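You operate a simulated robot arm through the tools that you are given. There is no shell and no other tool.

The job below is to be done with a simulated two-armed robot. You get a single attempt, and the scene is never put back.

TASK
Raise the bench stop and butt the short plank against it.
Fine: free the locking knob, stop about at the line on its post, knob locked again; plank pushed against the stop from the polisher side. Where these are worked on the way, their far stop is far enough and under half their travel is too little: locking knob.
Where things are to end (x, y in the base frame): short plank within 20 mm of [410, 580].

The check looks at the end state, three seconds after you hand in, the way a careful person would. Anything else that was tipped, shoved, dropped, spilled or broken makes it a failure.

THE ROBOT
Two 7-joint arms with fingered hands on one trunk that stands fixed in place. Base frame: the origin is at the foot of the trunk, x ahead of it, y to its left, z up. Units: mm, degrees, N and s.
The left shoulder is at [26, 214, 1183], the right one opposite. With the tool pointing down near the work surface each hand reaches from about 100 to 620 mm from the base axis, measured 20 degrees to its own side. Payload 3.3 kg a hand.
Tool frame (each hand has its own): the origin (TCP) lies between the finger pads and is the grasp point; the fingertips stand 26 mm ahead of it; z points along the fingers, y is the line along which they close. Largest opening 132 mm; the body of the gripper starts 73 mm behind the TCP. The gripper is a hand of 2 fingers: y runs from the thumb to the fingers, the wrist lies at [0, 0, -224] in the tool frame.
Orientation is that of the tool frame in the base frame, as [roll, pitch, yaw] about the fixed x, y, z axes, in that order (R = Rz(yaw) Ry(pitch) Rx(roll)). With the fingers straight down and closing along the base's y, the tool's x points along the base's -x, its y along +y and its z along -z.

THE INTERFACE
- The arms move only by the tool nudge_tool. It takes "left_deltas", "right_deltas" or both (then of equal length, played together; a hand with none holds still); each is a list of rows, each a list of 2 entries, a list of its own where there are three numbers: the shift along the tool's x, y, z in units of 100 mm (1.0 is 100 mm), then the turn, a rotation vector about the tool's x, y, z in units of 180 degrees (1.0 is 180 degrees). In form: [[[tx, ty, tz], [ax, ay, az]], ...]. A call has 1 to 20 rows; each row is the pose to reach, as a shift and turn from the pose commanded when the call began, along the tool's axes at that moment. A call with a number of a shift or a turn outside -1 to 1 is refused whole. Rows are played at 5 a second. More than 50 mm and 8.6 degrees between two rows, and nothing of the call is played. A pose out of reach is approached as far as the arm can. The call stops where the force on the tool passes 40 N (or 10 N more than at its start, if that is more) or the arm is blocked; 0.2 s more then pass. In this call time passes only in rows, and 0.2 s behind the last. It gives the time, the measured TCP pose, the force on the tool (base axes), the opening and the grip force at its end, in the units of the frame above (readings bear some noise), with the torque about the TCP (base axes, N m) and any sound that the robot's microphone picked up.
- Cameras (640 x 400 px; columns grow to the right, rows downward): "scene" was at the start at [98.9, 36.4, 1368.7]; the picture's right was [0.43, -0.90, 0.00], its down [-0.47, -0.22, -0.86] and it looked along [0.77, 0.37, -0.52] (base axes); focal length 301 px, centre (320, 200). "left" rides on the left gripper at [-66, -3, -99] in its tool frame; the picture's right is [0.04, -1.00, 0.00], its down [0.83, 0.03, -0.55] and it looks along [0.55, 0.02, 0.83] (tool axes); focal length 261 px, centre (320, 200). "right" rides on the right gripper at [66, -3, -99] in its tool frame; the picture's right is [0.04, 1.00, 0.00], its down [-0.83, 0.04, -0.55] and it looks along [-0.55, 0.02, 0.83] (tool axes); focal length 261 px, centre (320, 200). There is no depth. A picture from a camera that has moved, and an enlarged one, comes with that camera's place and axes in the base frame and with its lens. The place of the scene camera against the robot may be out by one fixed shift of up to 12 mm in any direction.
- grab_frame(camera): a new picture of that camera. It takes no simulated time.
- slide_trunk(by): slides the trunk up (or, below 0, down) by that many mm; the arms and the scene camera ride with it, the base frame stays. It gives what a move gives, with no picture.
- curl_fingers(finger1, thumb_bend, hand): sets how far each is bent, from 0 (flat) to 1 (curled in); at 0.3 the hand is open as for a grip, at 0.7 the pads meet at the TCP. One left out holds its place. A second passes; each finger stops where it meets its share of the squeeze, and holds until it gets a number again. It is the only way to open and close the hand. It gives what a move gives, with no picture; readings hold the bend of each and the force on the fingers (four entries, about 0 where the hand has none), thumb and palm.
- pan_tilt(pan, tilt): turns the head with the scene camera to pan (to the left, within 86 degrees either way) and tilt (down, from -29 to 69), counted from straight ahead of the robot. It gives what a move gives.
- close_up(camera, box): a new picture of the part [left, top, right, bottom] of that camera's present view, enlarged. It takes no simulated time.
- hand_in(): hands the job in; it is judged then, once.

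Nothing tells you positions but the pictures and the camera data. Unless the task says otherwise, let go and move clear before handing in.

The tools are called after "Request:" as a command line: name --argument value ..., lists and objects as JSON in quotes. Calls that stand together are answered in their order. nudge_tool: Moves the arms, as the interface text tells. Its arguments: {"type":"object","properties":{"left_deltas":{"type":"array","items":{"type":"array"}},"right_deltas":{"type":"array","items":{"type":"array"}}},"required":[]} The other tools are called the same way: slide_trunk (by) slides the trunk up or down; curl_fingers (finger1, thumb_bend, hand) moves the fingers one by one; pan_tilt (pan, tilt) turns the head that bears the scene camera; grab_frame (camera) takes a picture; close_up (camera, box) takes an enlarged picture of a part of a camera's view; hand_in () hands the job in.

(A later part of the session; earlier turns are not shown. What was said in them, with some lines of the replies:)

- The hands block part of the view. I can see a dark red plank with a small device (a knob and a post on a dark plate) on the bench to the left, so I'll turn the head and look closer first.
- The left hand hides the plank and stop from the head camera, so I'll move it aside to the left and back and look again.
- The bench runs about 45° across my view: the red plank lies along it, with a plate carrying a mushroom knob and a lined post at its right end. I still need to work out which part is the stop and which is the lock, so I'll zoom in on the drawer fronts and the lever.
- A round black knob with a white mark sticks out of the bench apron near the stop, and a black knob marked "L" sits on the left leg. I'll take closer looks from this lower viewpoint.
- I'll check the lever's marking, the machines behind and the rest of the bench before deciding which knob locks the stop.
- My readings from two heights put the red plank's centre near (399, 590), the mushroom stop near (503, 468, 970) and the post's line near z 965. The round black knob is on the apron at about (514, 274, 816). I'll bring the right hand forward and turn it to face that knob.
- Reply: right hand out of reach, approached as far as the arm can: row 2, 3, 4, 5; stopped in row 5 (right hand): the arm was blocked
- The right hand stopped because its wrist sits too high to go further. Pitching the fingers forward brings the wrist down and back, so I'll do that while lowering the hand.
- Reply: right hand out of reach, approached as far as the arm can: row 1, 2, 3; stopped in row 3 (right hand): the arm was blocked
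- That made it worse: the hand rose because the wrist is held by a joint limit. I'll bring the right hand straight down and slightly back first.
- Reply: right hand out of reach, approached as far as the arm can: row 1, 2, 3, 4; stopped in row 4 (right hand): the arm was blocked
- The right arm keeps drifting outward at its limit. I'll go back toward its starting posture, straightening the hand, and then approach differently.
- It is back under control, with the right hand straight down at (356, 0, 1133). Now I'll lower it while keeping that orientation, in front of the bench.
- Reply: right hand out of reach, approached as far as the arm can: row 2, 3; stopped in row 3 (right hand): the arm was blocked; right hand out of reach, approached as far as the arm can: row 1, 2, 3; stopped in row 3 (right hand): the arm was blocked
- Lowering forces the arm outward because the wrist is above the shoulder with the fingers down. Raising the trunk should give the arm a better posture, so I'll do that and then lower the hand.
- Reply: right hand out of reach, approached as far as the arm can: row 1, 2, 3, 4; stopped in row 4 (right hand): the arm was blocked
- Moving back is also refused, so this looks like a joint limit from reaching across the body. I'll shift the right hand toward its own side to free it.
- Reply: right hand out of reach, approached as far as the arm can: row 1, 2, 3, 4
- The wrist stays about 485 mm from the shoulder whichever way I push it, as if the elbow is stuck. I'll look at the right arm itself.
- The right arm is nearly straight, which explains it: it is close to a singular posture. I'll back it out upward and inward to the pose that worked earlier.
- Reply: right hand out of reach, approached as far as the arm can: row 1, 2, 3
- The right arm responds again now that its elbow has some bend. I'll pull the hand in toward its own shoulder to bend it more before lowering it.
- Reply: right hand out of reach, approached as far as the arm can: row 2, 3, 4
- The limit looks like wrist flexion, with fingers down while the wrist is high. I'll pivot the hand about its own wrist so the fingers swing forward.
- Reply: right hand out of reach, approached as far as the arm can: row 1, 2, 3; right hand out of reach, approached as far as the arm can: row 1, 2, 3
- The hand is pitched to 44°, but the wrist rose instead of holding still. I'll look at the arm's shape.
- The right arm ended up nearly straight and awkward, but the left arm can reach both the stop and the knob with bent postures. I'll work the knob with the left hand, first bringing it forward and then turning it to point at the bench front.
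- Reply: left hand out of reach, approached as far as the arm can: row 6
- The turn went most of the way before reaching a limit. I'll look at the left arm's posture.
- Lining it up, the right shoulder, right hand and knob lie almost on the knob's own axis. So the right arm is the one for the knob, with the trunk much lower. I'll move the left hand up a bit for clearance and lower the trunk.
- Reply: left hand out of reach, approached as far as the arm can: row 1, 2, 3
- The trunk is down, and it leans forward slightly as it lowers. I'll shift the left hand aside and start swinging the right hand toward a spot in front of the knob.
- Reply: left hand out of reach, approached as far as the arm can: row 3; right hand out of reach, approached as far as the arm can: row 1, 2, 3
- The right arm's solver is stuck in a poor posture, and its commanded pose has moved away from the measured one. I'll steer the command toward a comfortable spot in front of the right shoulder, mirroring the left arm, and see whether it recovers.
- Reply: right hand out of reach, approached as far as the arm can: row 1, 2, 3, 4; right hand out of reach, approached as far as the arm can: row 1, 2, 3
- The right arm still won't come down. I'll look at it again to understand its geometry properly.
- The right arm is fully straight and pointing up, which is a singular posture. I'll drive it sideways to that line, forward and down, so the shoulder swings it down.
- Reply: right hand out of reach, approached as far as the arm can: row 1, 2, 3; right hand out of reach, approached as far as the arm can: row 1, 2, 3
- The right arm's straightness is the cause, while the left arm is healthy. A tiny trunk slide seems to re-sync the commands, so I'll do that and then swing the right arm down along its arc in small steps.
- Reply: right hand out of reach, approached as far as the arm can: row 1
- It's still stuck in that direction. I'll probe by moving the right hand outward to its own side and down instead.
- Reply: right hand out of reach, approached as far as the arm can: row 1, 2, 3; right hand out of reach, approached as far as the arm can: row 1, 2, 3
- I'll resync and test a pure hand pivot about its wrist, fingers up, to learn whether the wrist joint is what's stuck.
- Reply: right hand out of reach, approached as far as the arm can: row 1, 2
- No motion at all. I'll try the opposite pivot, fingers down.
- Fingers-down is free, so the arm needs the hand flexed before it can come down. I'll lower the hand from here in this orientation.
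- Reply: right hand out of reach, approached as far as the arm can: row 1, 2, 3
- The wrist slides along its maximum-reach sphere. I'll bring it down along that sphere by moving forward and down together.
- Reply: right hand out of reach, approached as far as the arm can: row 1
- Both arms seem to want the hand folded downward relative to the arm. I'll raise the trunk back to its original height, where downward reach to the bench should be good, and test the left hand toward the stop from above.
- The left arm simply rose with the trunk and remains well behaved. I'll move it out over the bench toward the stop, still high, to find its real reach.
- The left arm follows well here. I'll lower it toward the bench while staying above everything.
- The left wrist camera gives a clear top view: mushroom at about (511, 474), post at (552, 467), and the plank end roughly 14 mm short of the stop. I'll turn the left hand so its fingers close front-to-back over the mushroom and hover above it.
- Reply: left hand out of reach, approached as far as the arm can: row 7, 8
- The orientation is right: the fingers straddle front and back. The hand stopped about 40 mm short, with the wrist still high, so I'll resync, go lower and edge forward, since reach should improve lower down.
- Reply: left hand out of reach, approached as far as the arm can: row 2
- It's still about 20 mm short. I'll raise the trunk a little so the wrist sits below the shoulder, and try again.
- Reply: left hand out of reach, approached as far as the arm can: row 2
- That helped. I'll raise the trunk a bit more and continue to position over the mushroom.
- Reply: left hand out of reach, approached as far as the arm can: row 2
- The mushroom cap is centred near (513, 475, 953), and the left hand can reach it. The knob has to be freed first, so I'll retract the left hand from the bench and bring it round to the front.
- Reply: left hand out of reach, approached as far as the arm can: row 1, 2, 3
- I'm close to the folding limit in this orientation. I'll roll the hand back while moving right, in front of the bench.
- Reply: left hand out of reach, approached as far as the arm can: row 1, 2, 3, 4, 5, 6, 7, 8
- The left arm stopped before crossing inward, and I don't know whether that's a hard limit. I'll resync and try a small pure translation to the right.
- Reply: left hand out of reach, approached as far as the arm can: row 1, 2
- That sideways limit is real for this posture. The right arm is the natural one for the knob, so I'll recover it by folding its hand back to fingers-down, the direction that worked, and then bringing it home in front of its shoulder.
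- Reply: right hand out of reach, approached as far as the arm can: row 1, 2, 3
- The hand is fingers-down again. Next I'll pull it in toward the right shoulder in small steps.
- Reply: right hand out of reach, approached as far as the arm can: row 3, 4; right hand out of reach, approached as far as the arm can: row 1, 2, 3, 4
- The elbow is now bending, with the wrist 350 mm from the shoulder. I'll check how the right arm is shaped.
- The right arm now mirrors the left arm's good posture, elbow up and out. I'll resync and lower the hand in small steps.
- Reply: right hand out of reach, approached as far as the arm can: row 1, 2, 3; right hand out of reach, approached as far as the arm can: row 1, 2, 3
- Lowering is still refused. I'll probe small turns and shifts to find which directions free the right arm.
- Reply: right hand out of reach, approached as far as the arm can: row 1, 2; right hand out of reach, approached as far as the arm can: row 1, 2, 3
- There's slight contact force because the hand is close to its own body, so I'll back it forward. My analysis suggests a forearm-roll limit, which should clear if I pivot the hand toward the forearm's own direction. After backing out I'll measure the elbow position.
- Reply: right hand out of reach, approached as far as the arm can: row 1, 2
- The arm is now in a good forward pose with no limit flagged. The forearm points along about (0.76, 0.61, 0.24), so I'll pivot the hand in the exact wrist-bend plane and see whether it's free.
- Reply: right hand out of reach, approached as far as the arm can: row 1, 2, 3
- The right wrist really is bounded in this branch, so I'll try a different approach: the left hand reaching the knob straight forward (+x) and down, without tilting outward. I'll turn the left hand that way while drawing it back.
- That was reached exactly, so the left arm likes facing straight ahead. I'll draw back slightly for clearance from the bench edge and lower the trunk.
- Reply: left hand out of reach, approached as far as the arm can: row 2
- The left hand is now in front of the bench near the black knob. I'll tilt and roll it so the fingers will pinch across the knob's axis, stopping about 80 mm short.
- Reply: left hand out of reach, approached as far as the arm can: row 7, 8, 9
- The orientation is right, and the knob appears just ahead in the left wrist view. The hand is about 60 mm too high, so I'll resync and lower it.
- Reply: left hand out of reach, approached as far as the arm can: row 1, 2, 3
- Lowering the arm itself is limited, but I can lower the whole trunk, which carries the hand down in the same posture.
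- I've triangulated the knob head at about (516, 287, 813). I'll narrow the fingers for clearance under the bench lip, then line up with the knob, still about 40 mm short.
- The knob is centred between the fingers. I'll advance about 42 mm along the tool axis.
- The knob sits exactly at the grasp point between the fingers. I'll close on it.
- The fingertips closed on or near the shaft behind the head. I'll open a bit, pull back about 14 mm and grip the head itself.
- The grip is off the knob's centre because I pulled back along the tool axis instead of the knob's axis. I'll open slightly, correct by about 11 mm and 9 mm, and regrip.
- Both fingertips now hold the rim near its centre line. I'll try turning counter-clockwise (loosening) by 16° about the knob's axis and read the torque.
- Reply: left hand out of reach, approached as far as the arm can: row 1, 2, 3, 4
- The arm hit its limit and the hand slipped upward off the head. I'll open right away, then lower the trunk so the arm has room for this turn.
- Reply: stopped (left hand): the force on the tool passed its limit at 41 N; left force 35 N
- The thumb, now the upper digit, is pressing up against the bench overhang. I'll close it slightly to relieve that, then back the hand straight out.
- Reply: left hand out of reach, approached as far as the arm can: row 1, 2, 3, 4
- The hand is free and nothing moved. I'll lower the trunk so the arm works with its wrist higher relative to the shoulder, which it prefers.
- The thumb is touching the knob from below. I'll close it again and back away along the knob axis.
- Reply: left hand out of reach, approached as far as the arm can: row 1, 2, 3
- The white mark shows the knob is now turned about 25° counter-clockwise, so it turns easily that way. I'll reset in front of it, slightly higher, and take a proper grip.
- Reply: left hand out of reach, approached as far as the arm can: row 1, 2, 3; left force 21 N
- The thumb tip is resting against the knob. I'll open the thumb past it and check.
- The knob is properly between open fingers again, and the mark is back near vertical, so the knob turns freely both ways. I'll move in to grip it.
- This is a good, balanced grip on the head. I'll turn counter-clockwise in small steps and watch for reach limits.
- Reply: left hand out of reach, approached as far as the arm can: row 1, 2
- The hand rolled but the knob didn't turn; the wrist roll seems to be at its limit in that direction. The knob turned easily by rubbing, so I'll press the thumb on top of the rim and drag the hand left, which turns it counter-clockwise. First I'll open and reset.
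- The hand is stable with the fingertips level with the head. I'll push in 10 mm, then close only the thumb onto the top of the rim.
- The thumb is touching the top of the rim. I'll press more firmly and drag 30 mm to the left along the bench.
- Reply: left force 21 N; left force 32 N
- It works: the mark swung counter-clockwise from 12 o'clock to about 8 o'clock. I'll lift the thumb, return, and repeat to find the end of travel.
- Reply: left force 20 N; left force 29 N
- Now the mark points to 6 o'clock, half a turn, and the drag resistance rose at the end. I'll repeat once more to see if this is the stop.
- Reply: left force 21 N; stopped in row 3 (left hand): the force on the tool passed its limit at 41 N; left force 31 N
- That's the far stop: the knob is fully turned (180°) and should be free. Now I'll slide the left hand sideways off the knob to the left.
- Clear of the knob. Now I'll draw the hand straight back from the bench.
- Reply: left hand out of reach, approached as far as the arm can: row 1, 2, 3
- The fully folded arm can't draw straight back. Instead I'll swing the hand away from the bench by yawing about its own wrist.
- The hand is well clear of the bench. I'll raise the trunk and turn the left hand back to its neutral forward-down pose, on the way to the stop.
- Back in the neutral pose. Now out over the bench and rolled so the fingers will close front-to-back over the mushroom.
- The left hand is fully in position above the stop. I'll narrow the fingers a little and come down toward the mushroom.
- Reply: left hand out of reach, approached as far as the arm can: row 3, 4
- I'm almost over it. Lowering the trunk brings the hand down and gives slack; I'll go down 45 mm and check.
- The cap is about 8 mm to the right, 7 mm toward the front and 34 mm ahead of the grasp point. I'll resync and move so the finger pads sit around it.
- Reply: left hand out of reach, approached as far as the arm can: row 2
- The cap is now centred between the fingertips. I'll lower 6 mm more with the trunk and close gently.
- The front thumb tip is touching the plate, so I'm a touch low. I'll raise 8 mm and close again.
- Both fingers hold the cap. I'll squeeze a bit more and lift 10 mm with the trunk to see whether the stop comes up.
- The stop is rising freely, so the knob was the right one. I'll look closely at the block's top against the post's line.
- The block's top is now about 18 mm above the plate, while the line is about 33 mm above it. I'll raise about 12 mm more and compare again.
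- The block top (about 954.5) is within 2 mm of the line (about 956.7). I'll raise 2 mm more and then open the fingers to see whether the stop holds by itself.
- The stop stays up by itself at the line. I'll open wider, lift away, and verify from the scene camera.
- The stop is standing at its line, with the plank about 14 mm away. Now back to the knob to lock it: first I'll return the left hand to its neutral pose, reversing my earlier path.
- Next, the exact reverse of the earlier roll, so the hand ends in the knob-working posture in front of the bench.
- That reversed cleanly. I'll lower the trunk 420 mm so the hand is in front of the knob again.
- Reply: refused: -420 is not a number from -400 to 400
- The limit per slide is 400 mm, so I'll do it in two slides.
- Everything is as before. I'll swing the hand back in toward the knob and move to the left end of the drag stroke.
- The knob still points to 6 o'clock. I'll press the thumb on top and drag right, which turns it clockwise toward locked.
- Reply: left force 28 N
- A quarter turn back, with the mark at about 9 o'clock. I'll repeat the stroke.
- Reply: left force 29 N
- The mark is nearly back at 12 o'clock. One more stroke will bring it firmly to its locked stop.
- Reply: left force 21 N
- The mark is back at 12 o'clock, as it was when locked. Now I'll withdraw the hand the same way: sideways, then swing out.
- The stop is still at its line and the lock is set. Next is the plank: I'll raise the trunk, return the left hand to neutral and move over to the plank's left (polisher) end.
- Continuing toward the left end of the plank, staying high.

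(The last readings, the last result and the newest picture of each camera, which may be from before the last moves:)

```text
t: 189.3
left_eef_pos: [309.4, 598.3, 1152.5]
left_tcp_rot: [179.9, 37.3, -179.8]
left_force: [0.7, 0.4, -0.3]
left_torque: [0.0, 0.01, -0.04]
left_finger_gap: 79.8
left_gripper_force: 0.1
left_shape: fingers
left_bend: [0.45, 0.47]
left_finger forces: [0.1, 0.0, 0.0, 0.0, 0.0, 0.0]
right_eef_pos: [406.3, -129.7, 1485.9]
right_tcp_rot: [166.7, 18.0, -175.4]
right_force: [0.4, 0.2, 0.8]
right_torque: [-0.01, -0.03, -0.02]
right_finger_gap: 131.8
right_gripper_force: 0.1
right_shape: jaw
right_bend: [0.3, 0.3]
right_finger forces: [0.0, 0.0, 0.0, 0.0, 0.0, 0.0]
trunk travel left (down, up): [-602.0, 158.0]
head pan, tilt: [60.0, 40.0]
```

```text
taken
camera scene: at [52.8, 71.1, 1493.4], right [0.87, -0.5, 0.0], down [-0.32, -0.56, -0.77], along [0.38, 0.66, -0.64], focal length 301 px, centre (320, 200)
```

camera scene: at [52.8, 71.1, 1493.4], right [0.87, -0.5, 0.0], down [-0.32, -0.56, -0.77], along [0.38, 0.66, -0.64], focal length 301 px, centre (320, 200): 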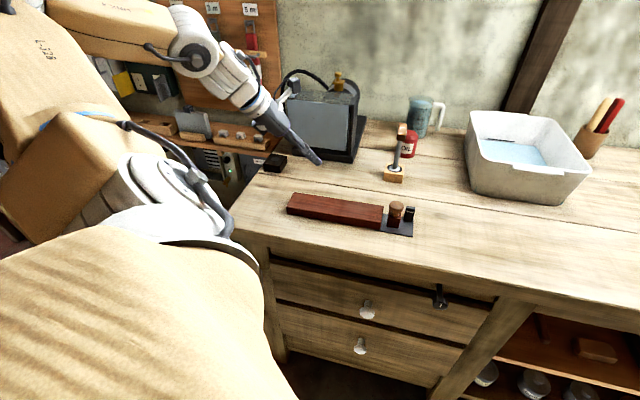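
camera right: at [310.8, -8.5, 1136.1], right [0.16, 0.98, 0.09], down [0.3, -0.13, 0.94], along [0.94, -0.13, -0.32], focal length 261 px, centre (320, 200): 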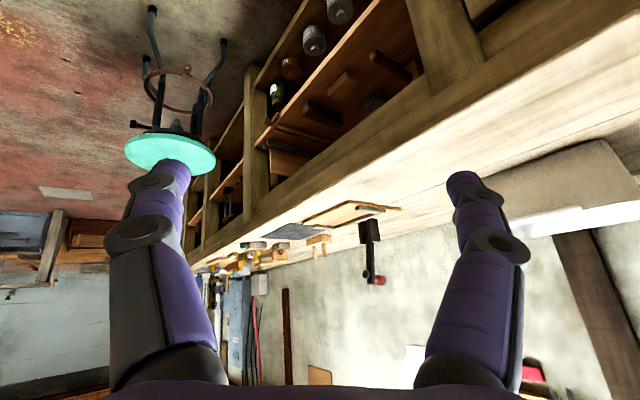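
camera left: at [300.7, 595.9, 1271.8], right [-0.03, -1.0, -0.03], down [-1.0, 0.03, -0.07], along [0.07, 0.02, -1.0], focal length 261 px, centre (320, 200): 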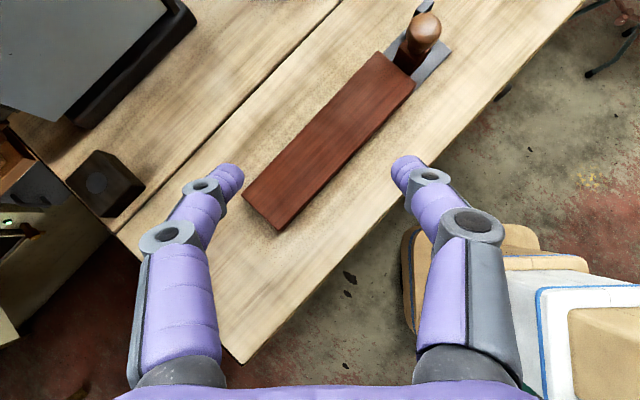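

From almost straight above: the plank is about 250 × 60 mm, centred at (398, 589), and needs to move about 15–20 mm along the bench to the right. I'll close the fingers into a pusher and turn the hand to face its left end.

Request:
curl_fingers --hand "left" --finger1 0.7 --thumb_bend 0.7

Request:
nudge_tool --left_deltas '[[[0.09, 0.1, 0.01], [-0.0253, 0, -0.0331]], [[0.19, 0.2, 0.03], [-0.0507, 0, -0.0662]], [[0.28, 0.3, 0.04], [-0.076, 0, -0.0993]], [[0.37, 0.4, 0.05], [-0.1013, 0, -0.1323]], [[0.47, 0.5, 0.06], [-0.1267, 0, -0.1654]], [[0.56, 0.6, 0.075], [-0.152, 0, -0.1985]]]'

Request:
grab_frame --camera "left"

```text
t: 190.3
left_eef_pos: [310.3, 597.7, 1154.0]
left_tcp_rot: [180.0, 37.3, -179.8]
left_force: [-0.8, 0.1, 0.3]
left_torque: [-0.03, -0.01, 0.01]
left_finger_gap: 2.1
left_gripper_force: 0.1
left_shape: fingers
left_bend: [0.7, 0.7]
left_finger forces: [0.0, 0.1, 0.0, 0.0, 0.1, 0.1]
right_eef_pos: [406.9, -129.6, 1484.9]
right_tcp_rot: [166.8, 18.0, -175.4]
right_force: [0.0, 0.0, -0.3]
right_torque: [0.01, -0.02, -0.02]
right_finger_gap: 132.0
right_gripper_force: 0.1
right_shape: jaw
right_bend: [0.3, 0.3]
right_finger forces: [0.0, 0.0, 0.1, 0.0, 0.0, 0.1]
trunk travel left (down, up): [-602.0, 158.0]
head pan, tilt: [60.0, 40.0]
```

```text
t: 191.8
left_eef_pos: [265.7, 660.0, 1113.7]
left_tcp_rot: [179.8, 37.4, -134.8]
left_force: [-0.3, 0.2, -0.1]
left_torque: [-0.01, -0.02, -0.02]
left_finger_gap: 2.2
left_gripper_force: 0.0
left_shape: fingers
left_bend: [0.7, 0.7]
left_finger forces: [0.0, 0.0, 0.0, 0.1, 0.0, 0.0]
right_eef_pos: [406.5, -130.6, 1484.7]
right_tcp_rot: [166.7, 18.0, -175.4]
right_force: [0.6, 0.3, 0.2]
right_torque: [0.0, 0.02, 0.01]
right_finger_gap: 131.7
right_gripper_force: 0.1
right_shape: jaw
right_bend: [0.3, 0.3]
right_finger forces: [0.1, 0.0, 0.1, 0.0, 0.0, 0.1]
trunk travel left (down, up): [-602.0, 158.0]
head pan, tilt: [60.0, 40.0]
```

```text
taken
camera left: at [263.7, 652.1, 1232.1], right [0.69, -0.72, -0.03], down [-0.72, -0.69, -0.07], along [0.03, 0.07, -1.0], focal length 261 px, centre (320, 200)
```

left: 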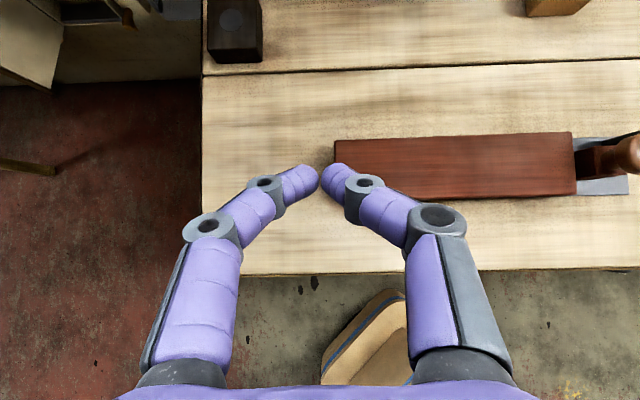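

The view is now aligned with the bench, with the plank's left end just right of my closed fingertips. I'll shift a little left and back, then lower with the trunk beside the plank end.

Request:
nudge_tool --left_deltas '[[[-0.1, 0.09, 0.08], [0, 0, 0]], [[-0.2, 0.18, 0.152], [0, 0, 0]]]'

Request:
slide_trunk --by -120

Request:
grab_frame --camera "left"

Request:
grab_frame --camera "scene"

```text
t: 192.3
left_eef_pos: [270.7, 690.8, 1114.6]
left_tcp_rot: [179.8, 37.5, -135.0]
left_force: [0.9, 0.2, 0.1]
left_torque: [0.0, 0.02, 0.03]
left_finger_gap: 2.1
left_gripper_force: 0.1
left_shape: fingers
left_bend: [0.7, 0.7]
left_finger forces: [0.1, 0.0, 0.0, 0.1, 0.0, 0.0]
right_eef_pos: [407.0, -129.6, 1485.1]
right_tcp_rot: [166.8, 18.0, -175.5]
right_force: [0.1, -0.2, -0.5]
right_torque: [-0.02, -0.01, 0.02]
right_finger_gap: 131.7
right_gripper_force: 0.0
right_shape: jaw
right_bend: [0.3, 0.3]
right_finger forces: [0.0, 0.0, 0.0, 0.0, 0.1, 0.0]
trunk travel left (down, up): [-602.0, 158.0]
head pan, tilt: [60.0, 40.0]
```

```text
t: 193.8
left_eef_pos: [272.3, 690.5, 994.5]
left_tcp_rot: [179.8, 37.4, -134.9]
left_force: [-0.1, 0.2, -0.7]
left_torque: [0.0, 0.01, 0.0]
left_finger_gap: 2.1
left_gripper_force: 0.1
left_shape: fingers
left_bend: [0.7, 0.7]
left_finger forces: [0.0, 0.0, 0.0, 0.0, 0.0, 0.0]
right_eef_pos: [406.8, -128.8, 1366.2]
right_tcp_rot: [166.7, 18.0, -175.4]
right_force: [-0.3, -0.5, 0.4]
right_torque: [0.0, 0.04, 0.0]
right_finger_gap: 132.0
right_gripper_force: 0.1
right_shape: jaw
right_bend: [0.3, 0.3]
right_finger forces: [0.0, 0.0, 0.0, 0.0, 0.1, 0.1]
trunk travel left (down, up): [-482.0, 278.0]
head pan, tilt: [60.0, 40.0]
```

```text
taken
camera left: at [268.0, 682.6, 1112.0], right [0.69, -0.73, -0.03], down [-0.73, -0.68, -0.07], along [0.03, 0.07, -1.0], focal length 261 px, centre (320, 200)
```

left: 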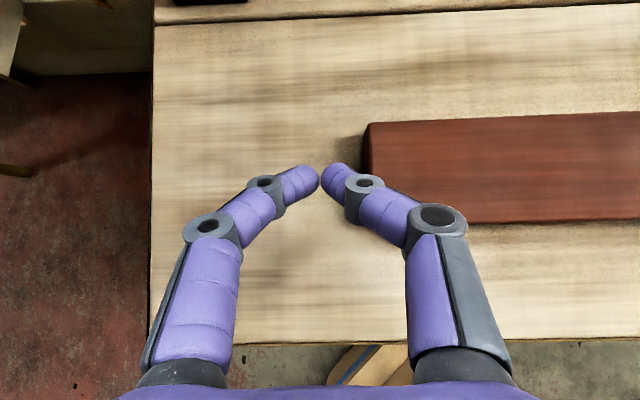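

```text
taken
camera scene: at [58.7, 71.0, 1373.3], right [0.87, -0.5, 0.0], down [-0.32, -0.56, -0.77], along [0.38, 0.66, -0.64], focal length 301 px, centre (320, 200)
```

scene: 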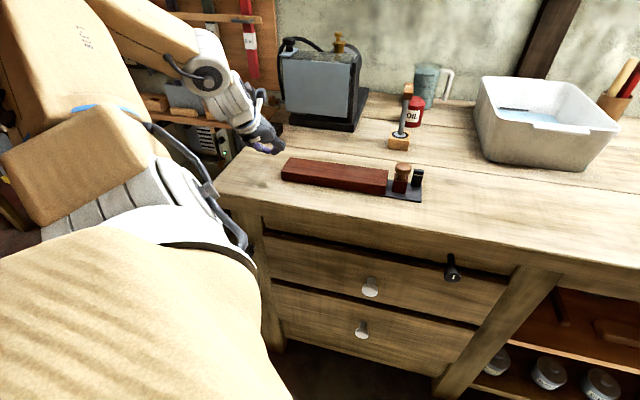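

I'm positioned beside the plank's left end and aligned with its centreline. I'll lower to just above the bench.

Request:
slide_trunk --by -43

Request:
grab_frame --camera "left"

Request:
close_up --camera "scene" --box '[220, 110, 440, 220]'

```text
t: 194.7
left_eef_pos: [272.1, 690.0, 950.1]
left_tcp_rot: [179.8, 37.3, -134.8]
left_force: [0.3, 0.7, 0.4]
left_torque: [-0.01, 0.04, 0.01]
left_finger_gap: 2.1
left_gripper_force: 0.1
left_shape: fingers
left_bend: [0.7, 0.7]
left_finger forces: [0.0, 0.0, 0.0, 0.0, 0.1, 0.0]
right_eef_pos: [406.4, -129.3, 1322.8]
right_tcp_rot: [166.7, 18.1, -175.3]
right_force: [-0.5, 0.1, 0.0]
right_torque: [-0.01, 0.03, 0.02]
right_finger_gap: 131.9
right_gripper_force: 0.1
right_shape: jaw
right_bend: [0.3, 0.3]
right_finger forces: [0.0, 0.1, 0.1, 0.0, 0.0, 0.1]
trunk travel left (down, up): [-439.0, 321.0]
head pan, tilt: [60.0, 40.0]
```

```text
taken
camera left: at [268.0, 682.6, 1069.0], right [0.69, -0.73, -0.03], down [-0.73, -0.68, -0.07], along [0.03, 0.07, -1.0], focal length 261 px, centre (320, 200)
```

left: 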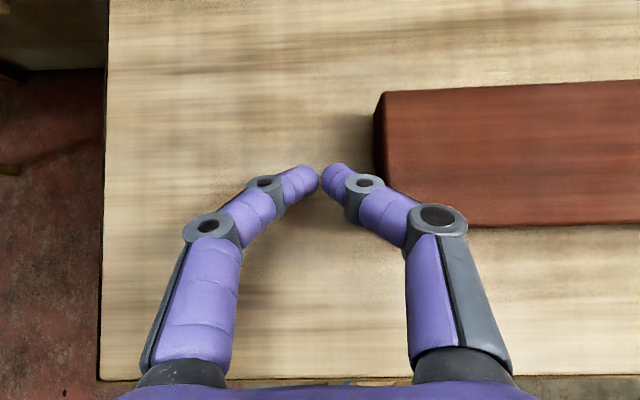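

```text
2.91 times, centred on (330, 165) of scene
camera zoom: at [62.6, 71.0, 1330.1], right [0.87, -0.5, 0.0], down [-0.32, -0.56, -0.77], along [0.38, 0.66, -0.64], focal length 875 px, centre (291, 302)
```

zoom: 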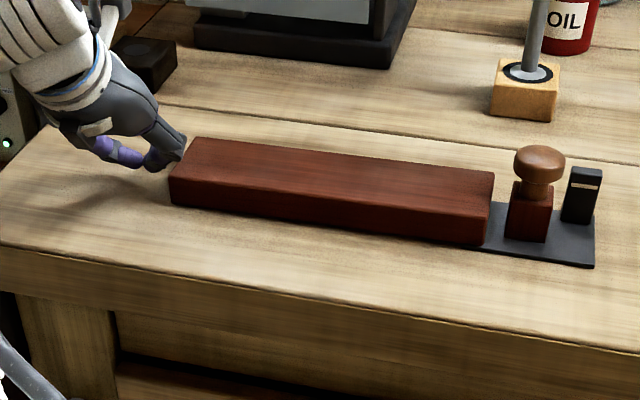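

Ready to push. I'll move right along the bench in small steps and watch the force.

Request:
nudge_tool --left_deltas '[[[0, -0.04, 0], [0, 0, 0]], [[0, -0.08, 0], [0, 0, 0]], [[0, -0.12, 0], [0, 0, 0]], [[0, -0.16, 0], [0, 0, 0]], [[0, -0.2, 0], [0, 0, 0]]]'

Request:
close_up --camera "scene" --box '[220, 110, 440, 220]'

Request:
grab_frame --camera "left"

```text
t: 195.9
left_eef_pos: [284.6, 676.9, 951.7]
left_tcp_rot: [179.8, 37.3, -134.9]
left_force: [-2.0, 2.1, 2.8]
left_torque: [-0.03, -0.07, 0.03]
left_finger_gap: 0.1
left_gripper_force: 2.1
left_shape: fingers
left_bend: [0.7, 0.71]
left_finger forces: [0.1, 0.0, 0.0, 0.0, 4.5, 0.0]
right_eef_pos: [406.7, -129.6, 1322.1]
right_tcp_rot: [166.7, 18.0, -175.4]
right_force: [1.0, 0.3, -0.5]
right_torque: [-0.01, -0.03, -0.01]
right_finger_gap: 131.8
right_gripper_force: 0.2
right_shape: jaw
right_bend: [0.3, 0.3]
right_finger forces: [0.0, 0.1, 0.1, 0.0, 0.0, 0.1]
trunk travel left (down, up): [-439.0, 321.0]
head pan, tilt: [60.0, 40.0]
```

```text
2.91 times, centred on (330, 165) of scene
camera zoom: at [62.5, 71.0, 1330.1], right [0.87, -0.5, 0.0], down [-0.32, -0.56, -0.77], along [0.38, 0.66, -0.64], focal length 875 px, centre (291, 302)
```

zoom: 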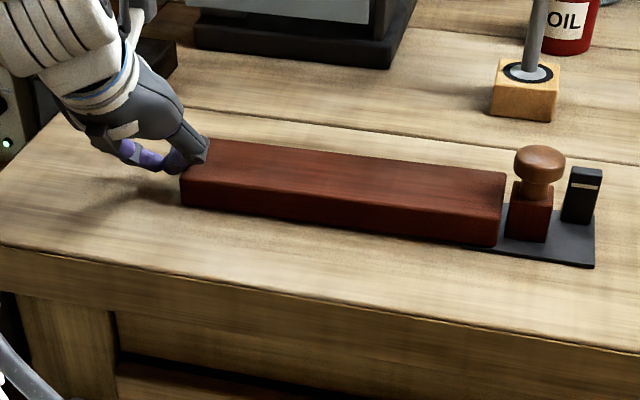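

```text
taken
camera left: at [281.9, 668.8, 1069.0], right [0.69, -0.73, -0.03], down [-0.73, -0.68, -0.07], along [0.03, 0.07, -1.0], focal length 261 px, centre (320, 200)
```

left: 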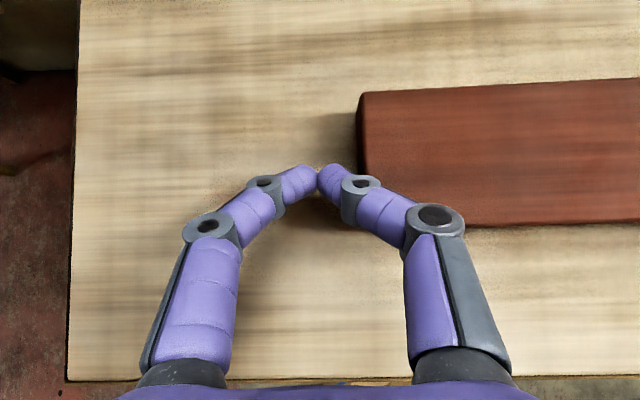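

The plank slides easily and is now about 7 mm from the stop. I'll continue in 2 mm steps until it butts.

Request:
nudge_tool --left_deltas '[[[0, -0.02, 0], [0, 0, 0]], [[0, -0.04, 0], [0, 0, 0]], [[0, -0.06, 0], [0, 0, 0]]]'

Request:
nudge_tool --left_deltas '[[[0, -0.02, 0], [0, 0, 0]], [[0, -0.04, 0], [0, 0, 0]]]'

Request:
close_up --camera "scene" --box '[370, 150, 430, 200]'

Request:
close_up --camera "scene" --box '[220, 110, 440, 220]'

```text
t: 196.7
left_eef_pos: [288.6, 672.0, 951.3]
left_tcp_rot: [179.7, 37.3, -134.8]
left_force: [-2.0, 4.0, 2.0]
left_torque: [-0.01, -0.05, 0.07]
left_finger_gap: 0.1
left_gripper_force: 2.7
left_shape: fingers
left_bend: [0.69, 0.71]
left_finger forces: [0.0, 0.1, 0.0, 0.0, 5.9, 0.0]
right_eef_pos: [406.1, -129.9, 1322.4]
right_tcp_rot: [166.8, 18.0, -175.3]
right_force: [-0.2, 0.5, 0.2]
right_torque: [0.0, 0.03, 0.0]
right_finger_gap: 132.0
right_gripper_force: 0.1
right_shape: jaw
right_bend: [0.3, 0.3]
right_finger forces: [0.0, 0.0, 0.0, 0.0, 0.1, 0.0]
trunk travel left (down, up): [-439.0, 321.0]
head pan, tilt: [60.0, 40.0]
```

```text
t: 197.3
left_eef_pos: [290.0, 670.4, 951.3]
left_tcp_rot: [179.8, 37.5, -134.8]
left_force: [-6.3, 7.5, 4.4]
left_torque: [0.01, 0.0, 0.03]
left_finger_gap: 0.0
left_gripper_force: 5.8
left_shape: fingers
left_bend: [0.69, 0.72]
left_finger forces: [0.0, 0.1, 0.0, 0.0, 12.5, 0.0]
right_eef_pos: [406.3, -130.1, 1323.3]
right_tcp_rot: [166.7, 18.0, -175.3]
right_force: [-0.4, 0.2, 0.5]
right_torque: [0.01, 0.0, -0.02]
right_finger_gap: 132.1
right_gripper_force: 0.0
right_shape: jaw
right_bend: [0.3, 0.3]
right_finger forces: [0.1, 0.0, 0.0, 0.1, 0.0, 0.1]
trunk travel left (down, up): [-439.0, 321.0]
head pan, tilt: [60.0, 40.0]
```

```text
8.00 times, centred on (400, 175) of scene
camera zoom: at [61.8, 71.7, 1330.1], right [0.87, -0.5, 0.0], down [-0.32, -0.56, -0.77], along [0.38, 0.66, -0.64], focal length 2406 px, centre (-320, 400)
```

zoom: 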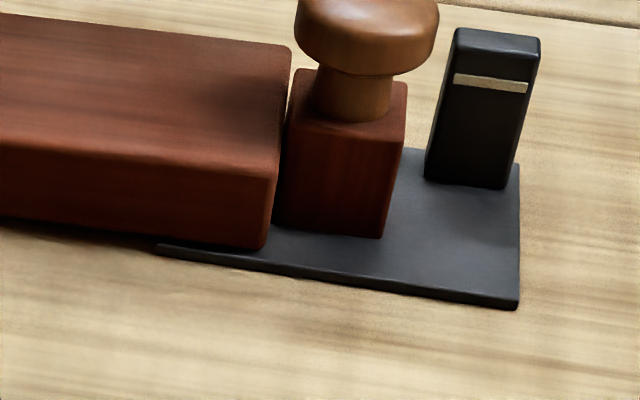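

```text
2.91 times, centred on (330, 165) of scene
camera zoom: at [61.8, 71.7, 1330.1], right [0.87, -0.5, 0.0], down [-0.32, -0.56, -0.77], along [0.38, 0.66, -0.64], focal length 875 px, centre (291, 302)
```

zoom: 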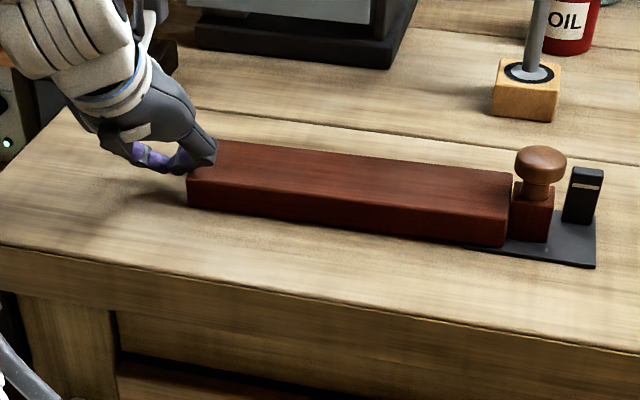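

The force rose to about 10 N, so it is just touching. I'll press another 2–3 mm to make sure it's firmly butted.

Request:
nudge_tool --left_deltas '[[[0, -0.015, 0], [0, 0, 0]], [[0, -0.03, 0], [0, 0, 0]]]'

Request:
close_up --camera "scene" --box '[370, 150, 430, 200]'

```text
t: 197.9
left_eef_pos: [293.3, 667.7, 951.6]
left_tcp_rot: [179.8, 37.5, -134.8]
left_force: [-6.9, 9.3, 7.1]
left_torque: [0.08, -0.12, 0.04]
left_finger_gap: 0.0
left_gripper_force: 8.1
left_shape: fingers
left_bend: [0.68, 0.74]
left_finger forces: [0.0, 0.0, 0.0, 0.0, 16.9, 0.0]
right_eef_pos: [404.2, -129.3, 1322.3]
right_tcp_rot: [166.8, 18.0, -175.3]
right_force: [-0.6, 0.0, -0.6]
right_torque: [0.0, 0.0, -0.04]
right_finger_gap: 132.3
right_gripper_force: 0.0
right_shape: jaw
right_bend: [0.3, 0.3]
right_finger forces: [0.0, 0.1, 0.1, 0.0, 0.0, 0.0]
trunk travel left (down, up): [-439.0, 321.0]
head pan, tilt: [60.0, 40.0]
```

```text
8.00 times, centred on (400, 175) of scene
camera zoom: at [61.3, 71.5, 1330.1], right [0.87, -0.5, 0.0], down [-0.32, -0.56, -0.77], along [0.38, 0.66, -0.64], focal length 2406 px, centre (-320, 400)
```

zoom: 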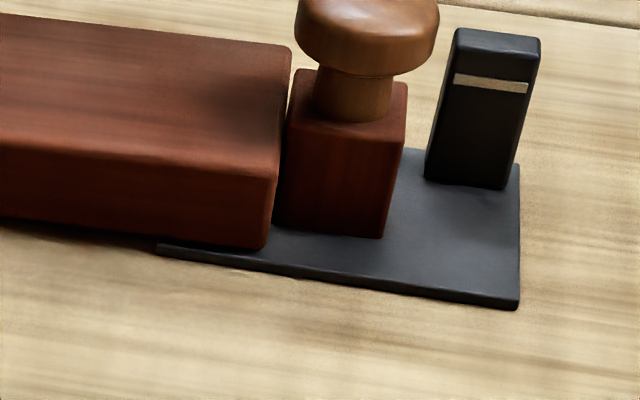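

The plank no longer moves under about 17 N, so it's butted against the stop. I'll back the hand off to the left, lift, and verify everything from above.

Request:
nudge_tool --left_deltas '[[[0, 0.06, 0], [0, 0, 0]], [[0, 0.15, 0], [0, 0, 0]], [[0, 0.25, 0], [0, 0, 0]]]'

Request:
slide_trunk --by 200

Request:
grab_frame --camera "left"

Request:
close_up --camera "scene" --box '[220, 130, 440, 280]'

```text
t: 198.7
left_eef_pos: [277.3, 683.6, 949.3]
left_tcp_rot: [179.8, 37.4, -134.9]
left_force: [0.2, 0.0, 0.1]
left_torque: [0.03, 0.0, 0.01]
left_finger_gap: 1.8
left_gripper_force: 0.0
left_shape: fingers
left_bend: [0.7, 0.7]
left_finger forces: [0.0, 0.1, 0.1, 0.0, 0.1, 0.0]
right_eef_pos: [407.1, -130.2, 1321.7]
right_tcp_rot: [166.7, 18.0, -175.4]
right_force: [0.0, 0.1, 0.4]
right_torque: [-0.03, -0.02, 0.0]
right_finger_gap: 132.1
right_gripper_force: 0.0
right_shape: jaw
right_bend: [0.3, 0.3]
right_finger forces: [0.0, 0.0, 0.1, 0.0, 0.0, 0.1]
trunk travel left (down, up): [-439.0, 321.0]
head pan, tilt: [60.0, 40.0]
```

```text
t: 200.9
left_eef_pos: [278.6, 685.6, 1149.7]
left_tcp_rot: [179.8, 37.5, -134.9]
left_force: [-0.4, 0.6, -0.8]
left_torque: [0.01, 0.03, -0.01]
left_finger_gap: 1.6
left_gripper_force: 0.1
left_shape: fingers
left_bend: [0.7, 0.7]
left_finger forces: [0.0, 0.0, 0.0, 0.1, 0.0, 0.0]
right_eef_pos: [406.6, -129.9, 1521.7]
right_tcp_rot: [166.7, 17.9, -175.5]
right_force: [-0.5, 1.0, -1.1]
right_torque: [0.01, -0.02, -0.04]
right_finger_gap: 132.0
right_gripper_force: 0.1
right_shape: jaw
right_bend: [0.3, 0.3]
right_finger forces: [0.0, 0.0, 0.0, 0.0, 0.1, 0.0]
trunk travel left (down, up): [-639.0, 121.0]
head pan, tilt: [60.0, 40.0]
```

```text
taken
camera left: at [274.0, 677.1, 1268.6], right [0.69, -0.73, -0.03], down [-0.73, -0.68, -0.07], along [0.03, 0.07, -1.0], focal length 261 px, centre (320, 200)
```

left: 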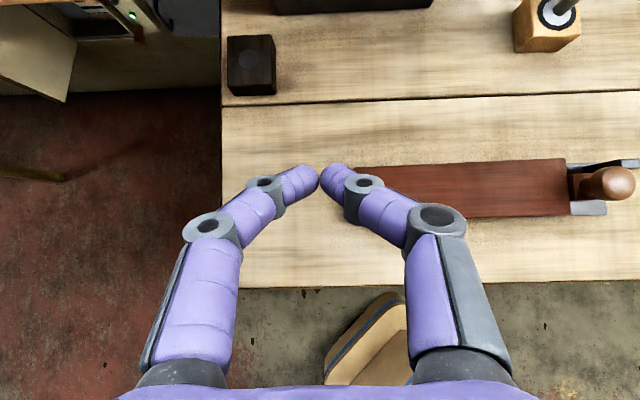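

```text
2.67 times, centred on (330, 205) of scene
camera zoom: at [52.2, 71.2, 1530.3], right [0.87, -0.5, 0.0], down [-0.32, -0.56, -0.77], along [0.38, 0.66, -0.64], focal length 802 px, centre (293, 187)
```

zoom: 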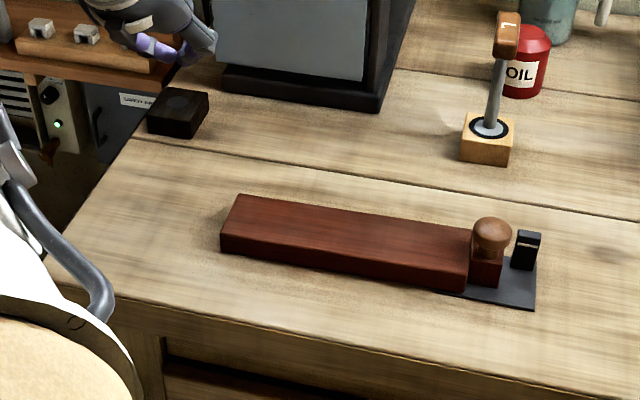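

There may be a thin gap between the plank end and the block in this view. I'll zoom in.

Request:
close_up --camera "left" --box '[530, 140, 640, 230]'

Request:
close_up --camera "scene" --box '[380, 205, 425, 250]'

```text
4.44 times, centred on (585, 185) of left
camera zoom: at [274.0, 677.1, 1268.6], right [0.69, -0.73, -0.03], down [-0.73, -0.68, -0.07], along [0.03, 0.07, -1.0], focal length 1158 px, centre (-858, 267)
```

zoom: 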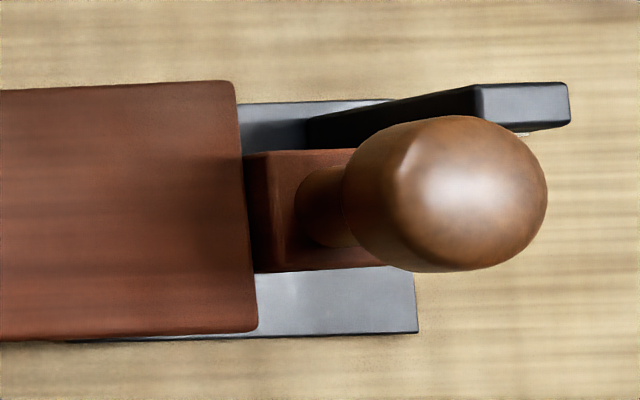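

```text
8.89 times, centred on (402, 228) of scene
camera zoom: at [52.2, 71.2, 1530.3], right [0.87, -0.5, 0.0], down [-0.32, -0.56, -0.77], along [0.38, 0.66, -0.64], focal length 2674 px, centre (-413, -44)
```

zoom: 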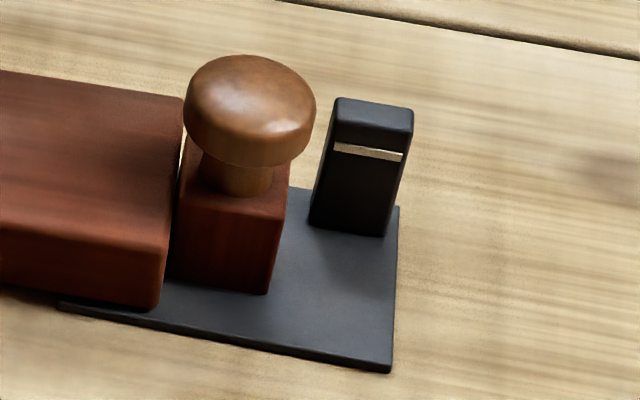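

Measuring the edges, the plank end (T ≈ 11.5) meets the block face (≈ 12.2), so they are in contact. The block top and the line both come out at the same height, about 960 in that camera's frame. I'll move the left hand clear and do a last check on the knob and the bench.

Request:
nudge_tool --left_deltas '[[[0.3, 0, -0.3], [0, 0, 0]], [[0.6, 0, -0.6], [0, 0, 0]], [[0.9, 0, -0.9], [0, 0, 0]]]'

Request:
pan_tilt --pan 45 --tilt 42

Request:
grab_frame --camera "scene"

Request:
close_up --camera "scene" --box '[350, 225, 410, 275]'

Request:
close_up --camera "scene" --box '[180, 150, 380, 275]'

```text
t: 201.7
left_eef_pos: [188.5, 594.5, 1171.3]
left_tcp_rot: [179.8, 37.5, -134.9]
left_force: [0.0, 0.3, 0.0]
left_torque: [0.02, -0.02, -0.02]
left_finger_gap: 1.7
left_gripper_force: 0.0
left_shape: fingers
left_bend: [0.7, 0.7]
left_finger forces: [0.1, 0.1, 0.0, 0.0, 0.1, 0.0]
right_eef_pos: [405.6, -131.5, 1522.3]
right_tcp_rot: [166.6, 18.0, -175.6]
right_force: [0.1, 0.3, -0.1]
right_torque: [0.03, -0.01, 0.0]
right_finger_gap: 132.0
right_gripper_force: 0.0
right_shape: jaw
right_bend: [0.3, 0.3]
right_finger forces: [0.0, 0.0, 0.0, 0.0, 0.0, 0.1]
trunk travel left (down, up): [-639.0, 121.0]
head pan, tilt: [60.0, 40.0]
```

```text
t: 202.4
left_eef_pos: [189.2, 594.3, 1170.3]
left_tcp_rot: [179.8, 37.4, -134.9]
left_force: [-0.4, -0.1, -0.4]
left_torque: [-0.02, 0.0, -0.03]
left_finger_gap: 1.6
left_gripper_force: 0.0
left_shape: fingers
left_bend: [0.7, 0.7]
left_finger forces: [0.0, 0.1, 0.1, 0.0, 0.0, 0.0]
right_eef_pos: [406.9, -129.3, 1521.7]
right_tcp_rot: [166.7, 17.9, -175.5]
right_force: [0.0, 0.3, 0.6]
right_torque: [-0.02, 0.02, 0.03]
right_finger_gap: 131.9
right_gripper_force: 0.1
right_shape: jaw
right_bend: [0.3, 0.3]
right_finger forces: [0.0, 0.1, 0.0, 0.0, 0.0, 0.1]
trunk travel left (down, up): [-639.0, 121.0]
head pan, tilt: [45.0, 42.0]
```

```text
taken
camera scene: at [68.8, 56.9, 1527.5], right [0.71, -0.71, 0.0], down [-0.47, -0.47, -0.74], along [0.52, 0.53, -0.67], focal length 301 px, centre (320, 200)
```

scene: 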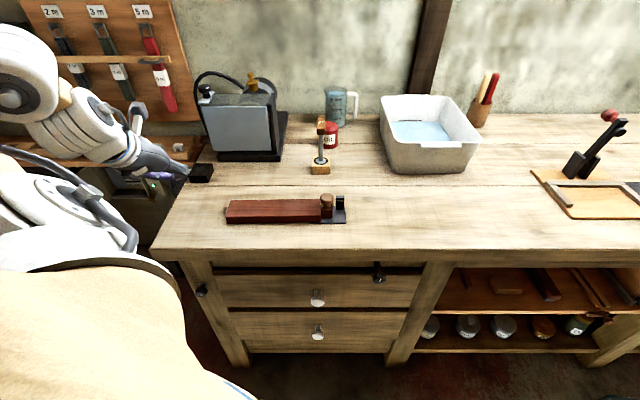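

```text
8.00 times, centred on (380, 250) of scene
camera zoom: at [68.8, 56.9, 1527.5], right [0.71, -0.71, 0.0], down [-0.47, -0.47, -0.74], along [0.52, 0.53, -0.67], focal length 2406 px, centre (-160, -200)
```

zoom: 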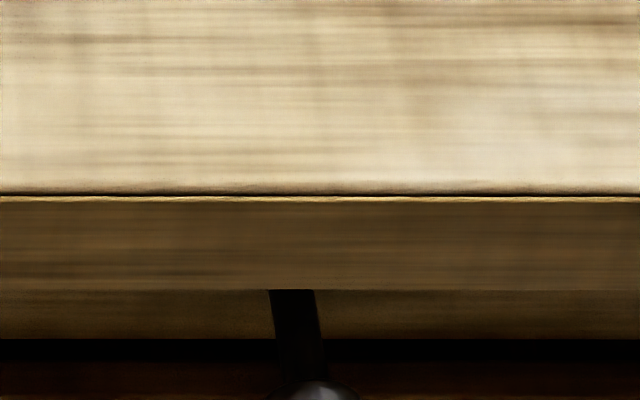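

```text
3.20 times, centred on (280, 212) of scene
camera zoom: at [68.8, 56.9, 1527.5], right [0.71, -0.71, 0.0], down [-0.47, -0.47, -0.74], along [0.52, 0.53, -0.67], focal length 962 px, centre (448, 160)
```

zoom: 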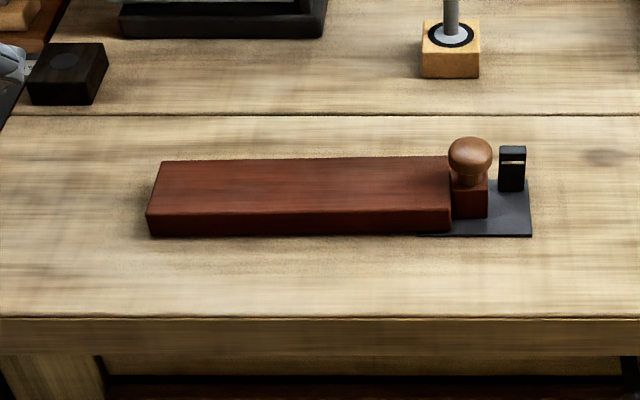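

The bench looks undisturbed. One last look at the knob's mark before handing in.

Request:
close_up --camera "scene" --box '[355, 255, 405, 295]'

Request:
close_up --camera "scene" --box '[180, 240, 440, 380]'

```text
10.00 times, centred on (380, 275) of scene
camera zoom: at [68.8, 56.9, 1527.5], right [0.71, -0.71, 0.0], down [-0.47, -0.47, -0.74], along [0.52, 0.53, -0.67], focal length 3008 px, centre (-280, -550)
```

zoom: 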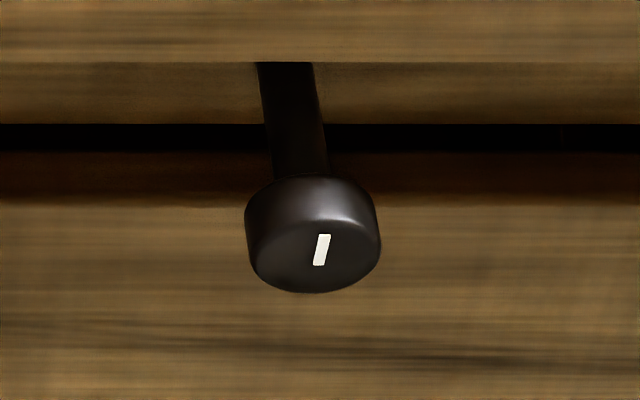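

```text
2.46 times, centred on (310, 310) of scene
camera zoom: at [68.8, 56.9, 1527.5], right [0.71, -0.71, 0.0], down [-0.47, -0.47, -0.74], along [0.52, 0.53, -0.67], focal length 740 px, centre (345, -71)
```

zoom: 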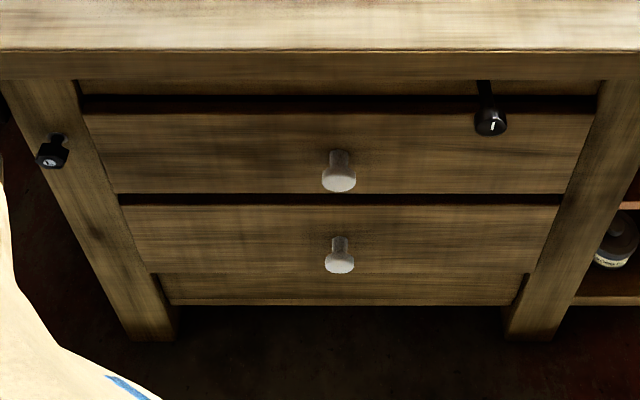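

I've checked each part of the job, and it is ready to hand in.
- **Knob:** the mark is exactly vertical again, as it was when locked.
- **Stop:** its top is level with the line on the post.
- **Plank:** it is butted against the stop, centred at about (413, 574).
- **Surroundings:** the drawers and bench items look undisturbed, and both hands are clear.

Request:
hand_in

```text
The job is handed in.
```

I've handed the job in. The stop is raised to its line and locked, and the plank is butted against it; I don't have the check's result.

- **Locking knob:** it is the round black one on the bench front. I turned it half a turn counter-clockwise to its far stop, which freed the stop. After raising the stop I turned it all the way back, and its mark is vertical again as at the start.
- **Stop:** its top is level with the line on the post, to within a few millimetres by my camera measurements. It held its height when I let go, before I locked it.
- **Plank:** I pushed it from the polisher side until it no longer moved under about 17 N. I estimate its centre at (413, 574), about 7 mm from the target.
- **Contact along the way:** while I was learning how the knob turns, the left hand pressed on the bench overhang and on the knob shaft. A thumb tip also touched the stop's base plate. In the last pictures the drawers and bench items look undisturbed.

The left hand did all the work. The right arm got stuck near its joint limits early on, so I left it raised and clear of the bench.
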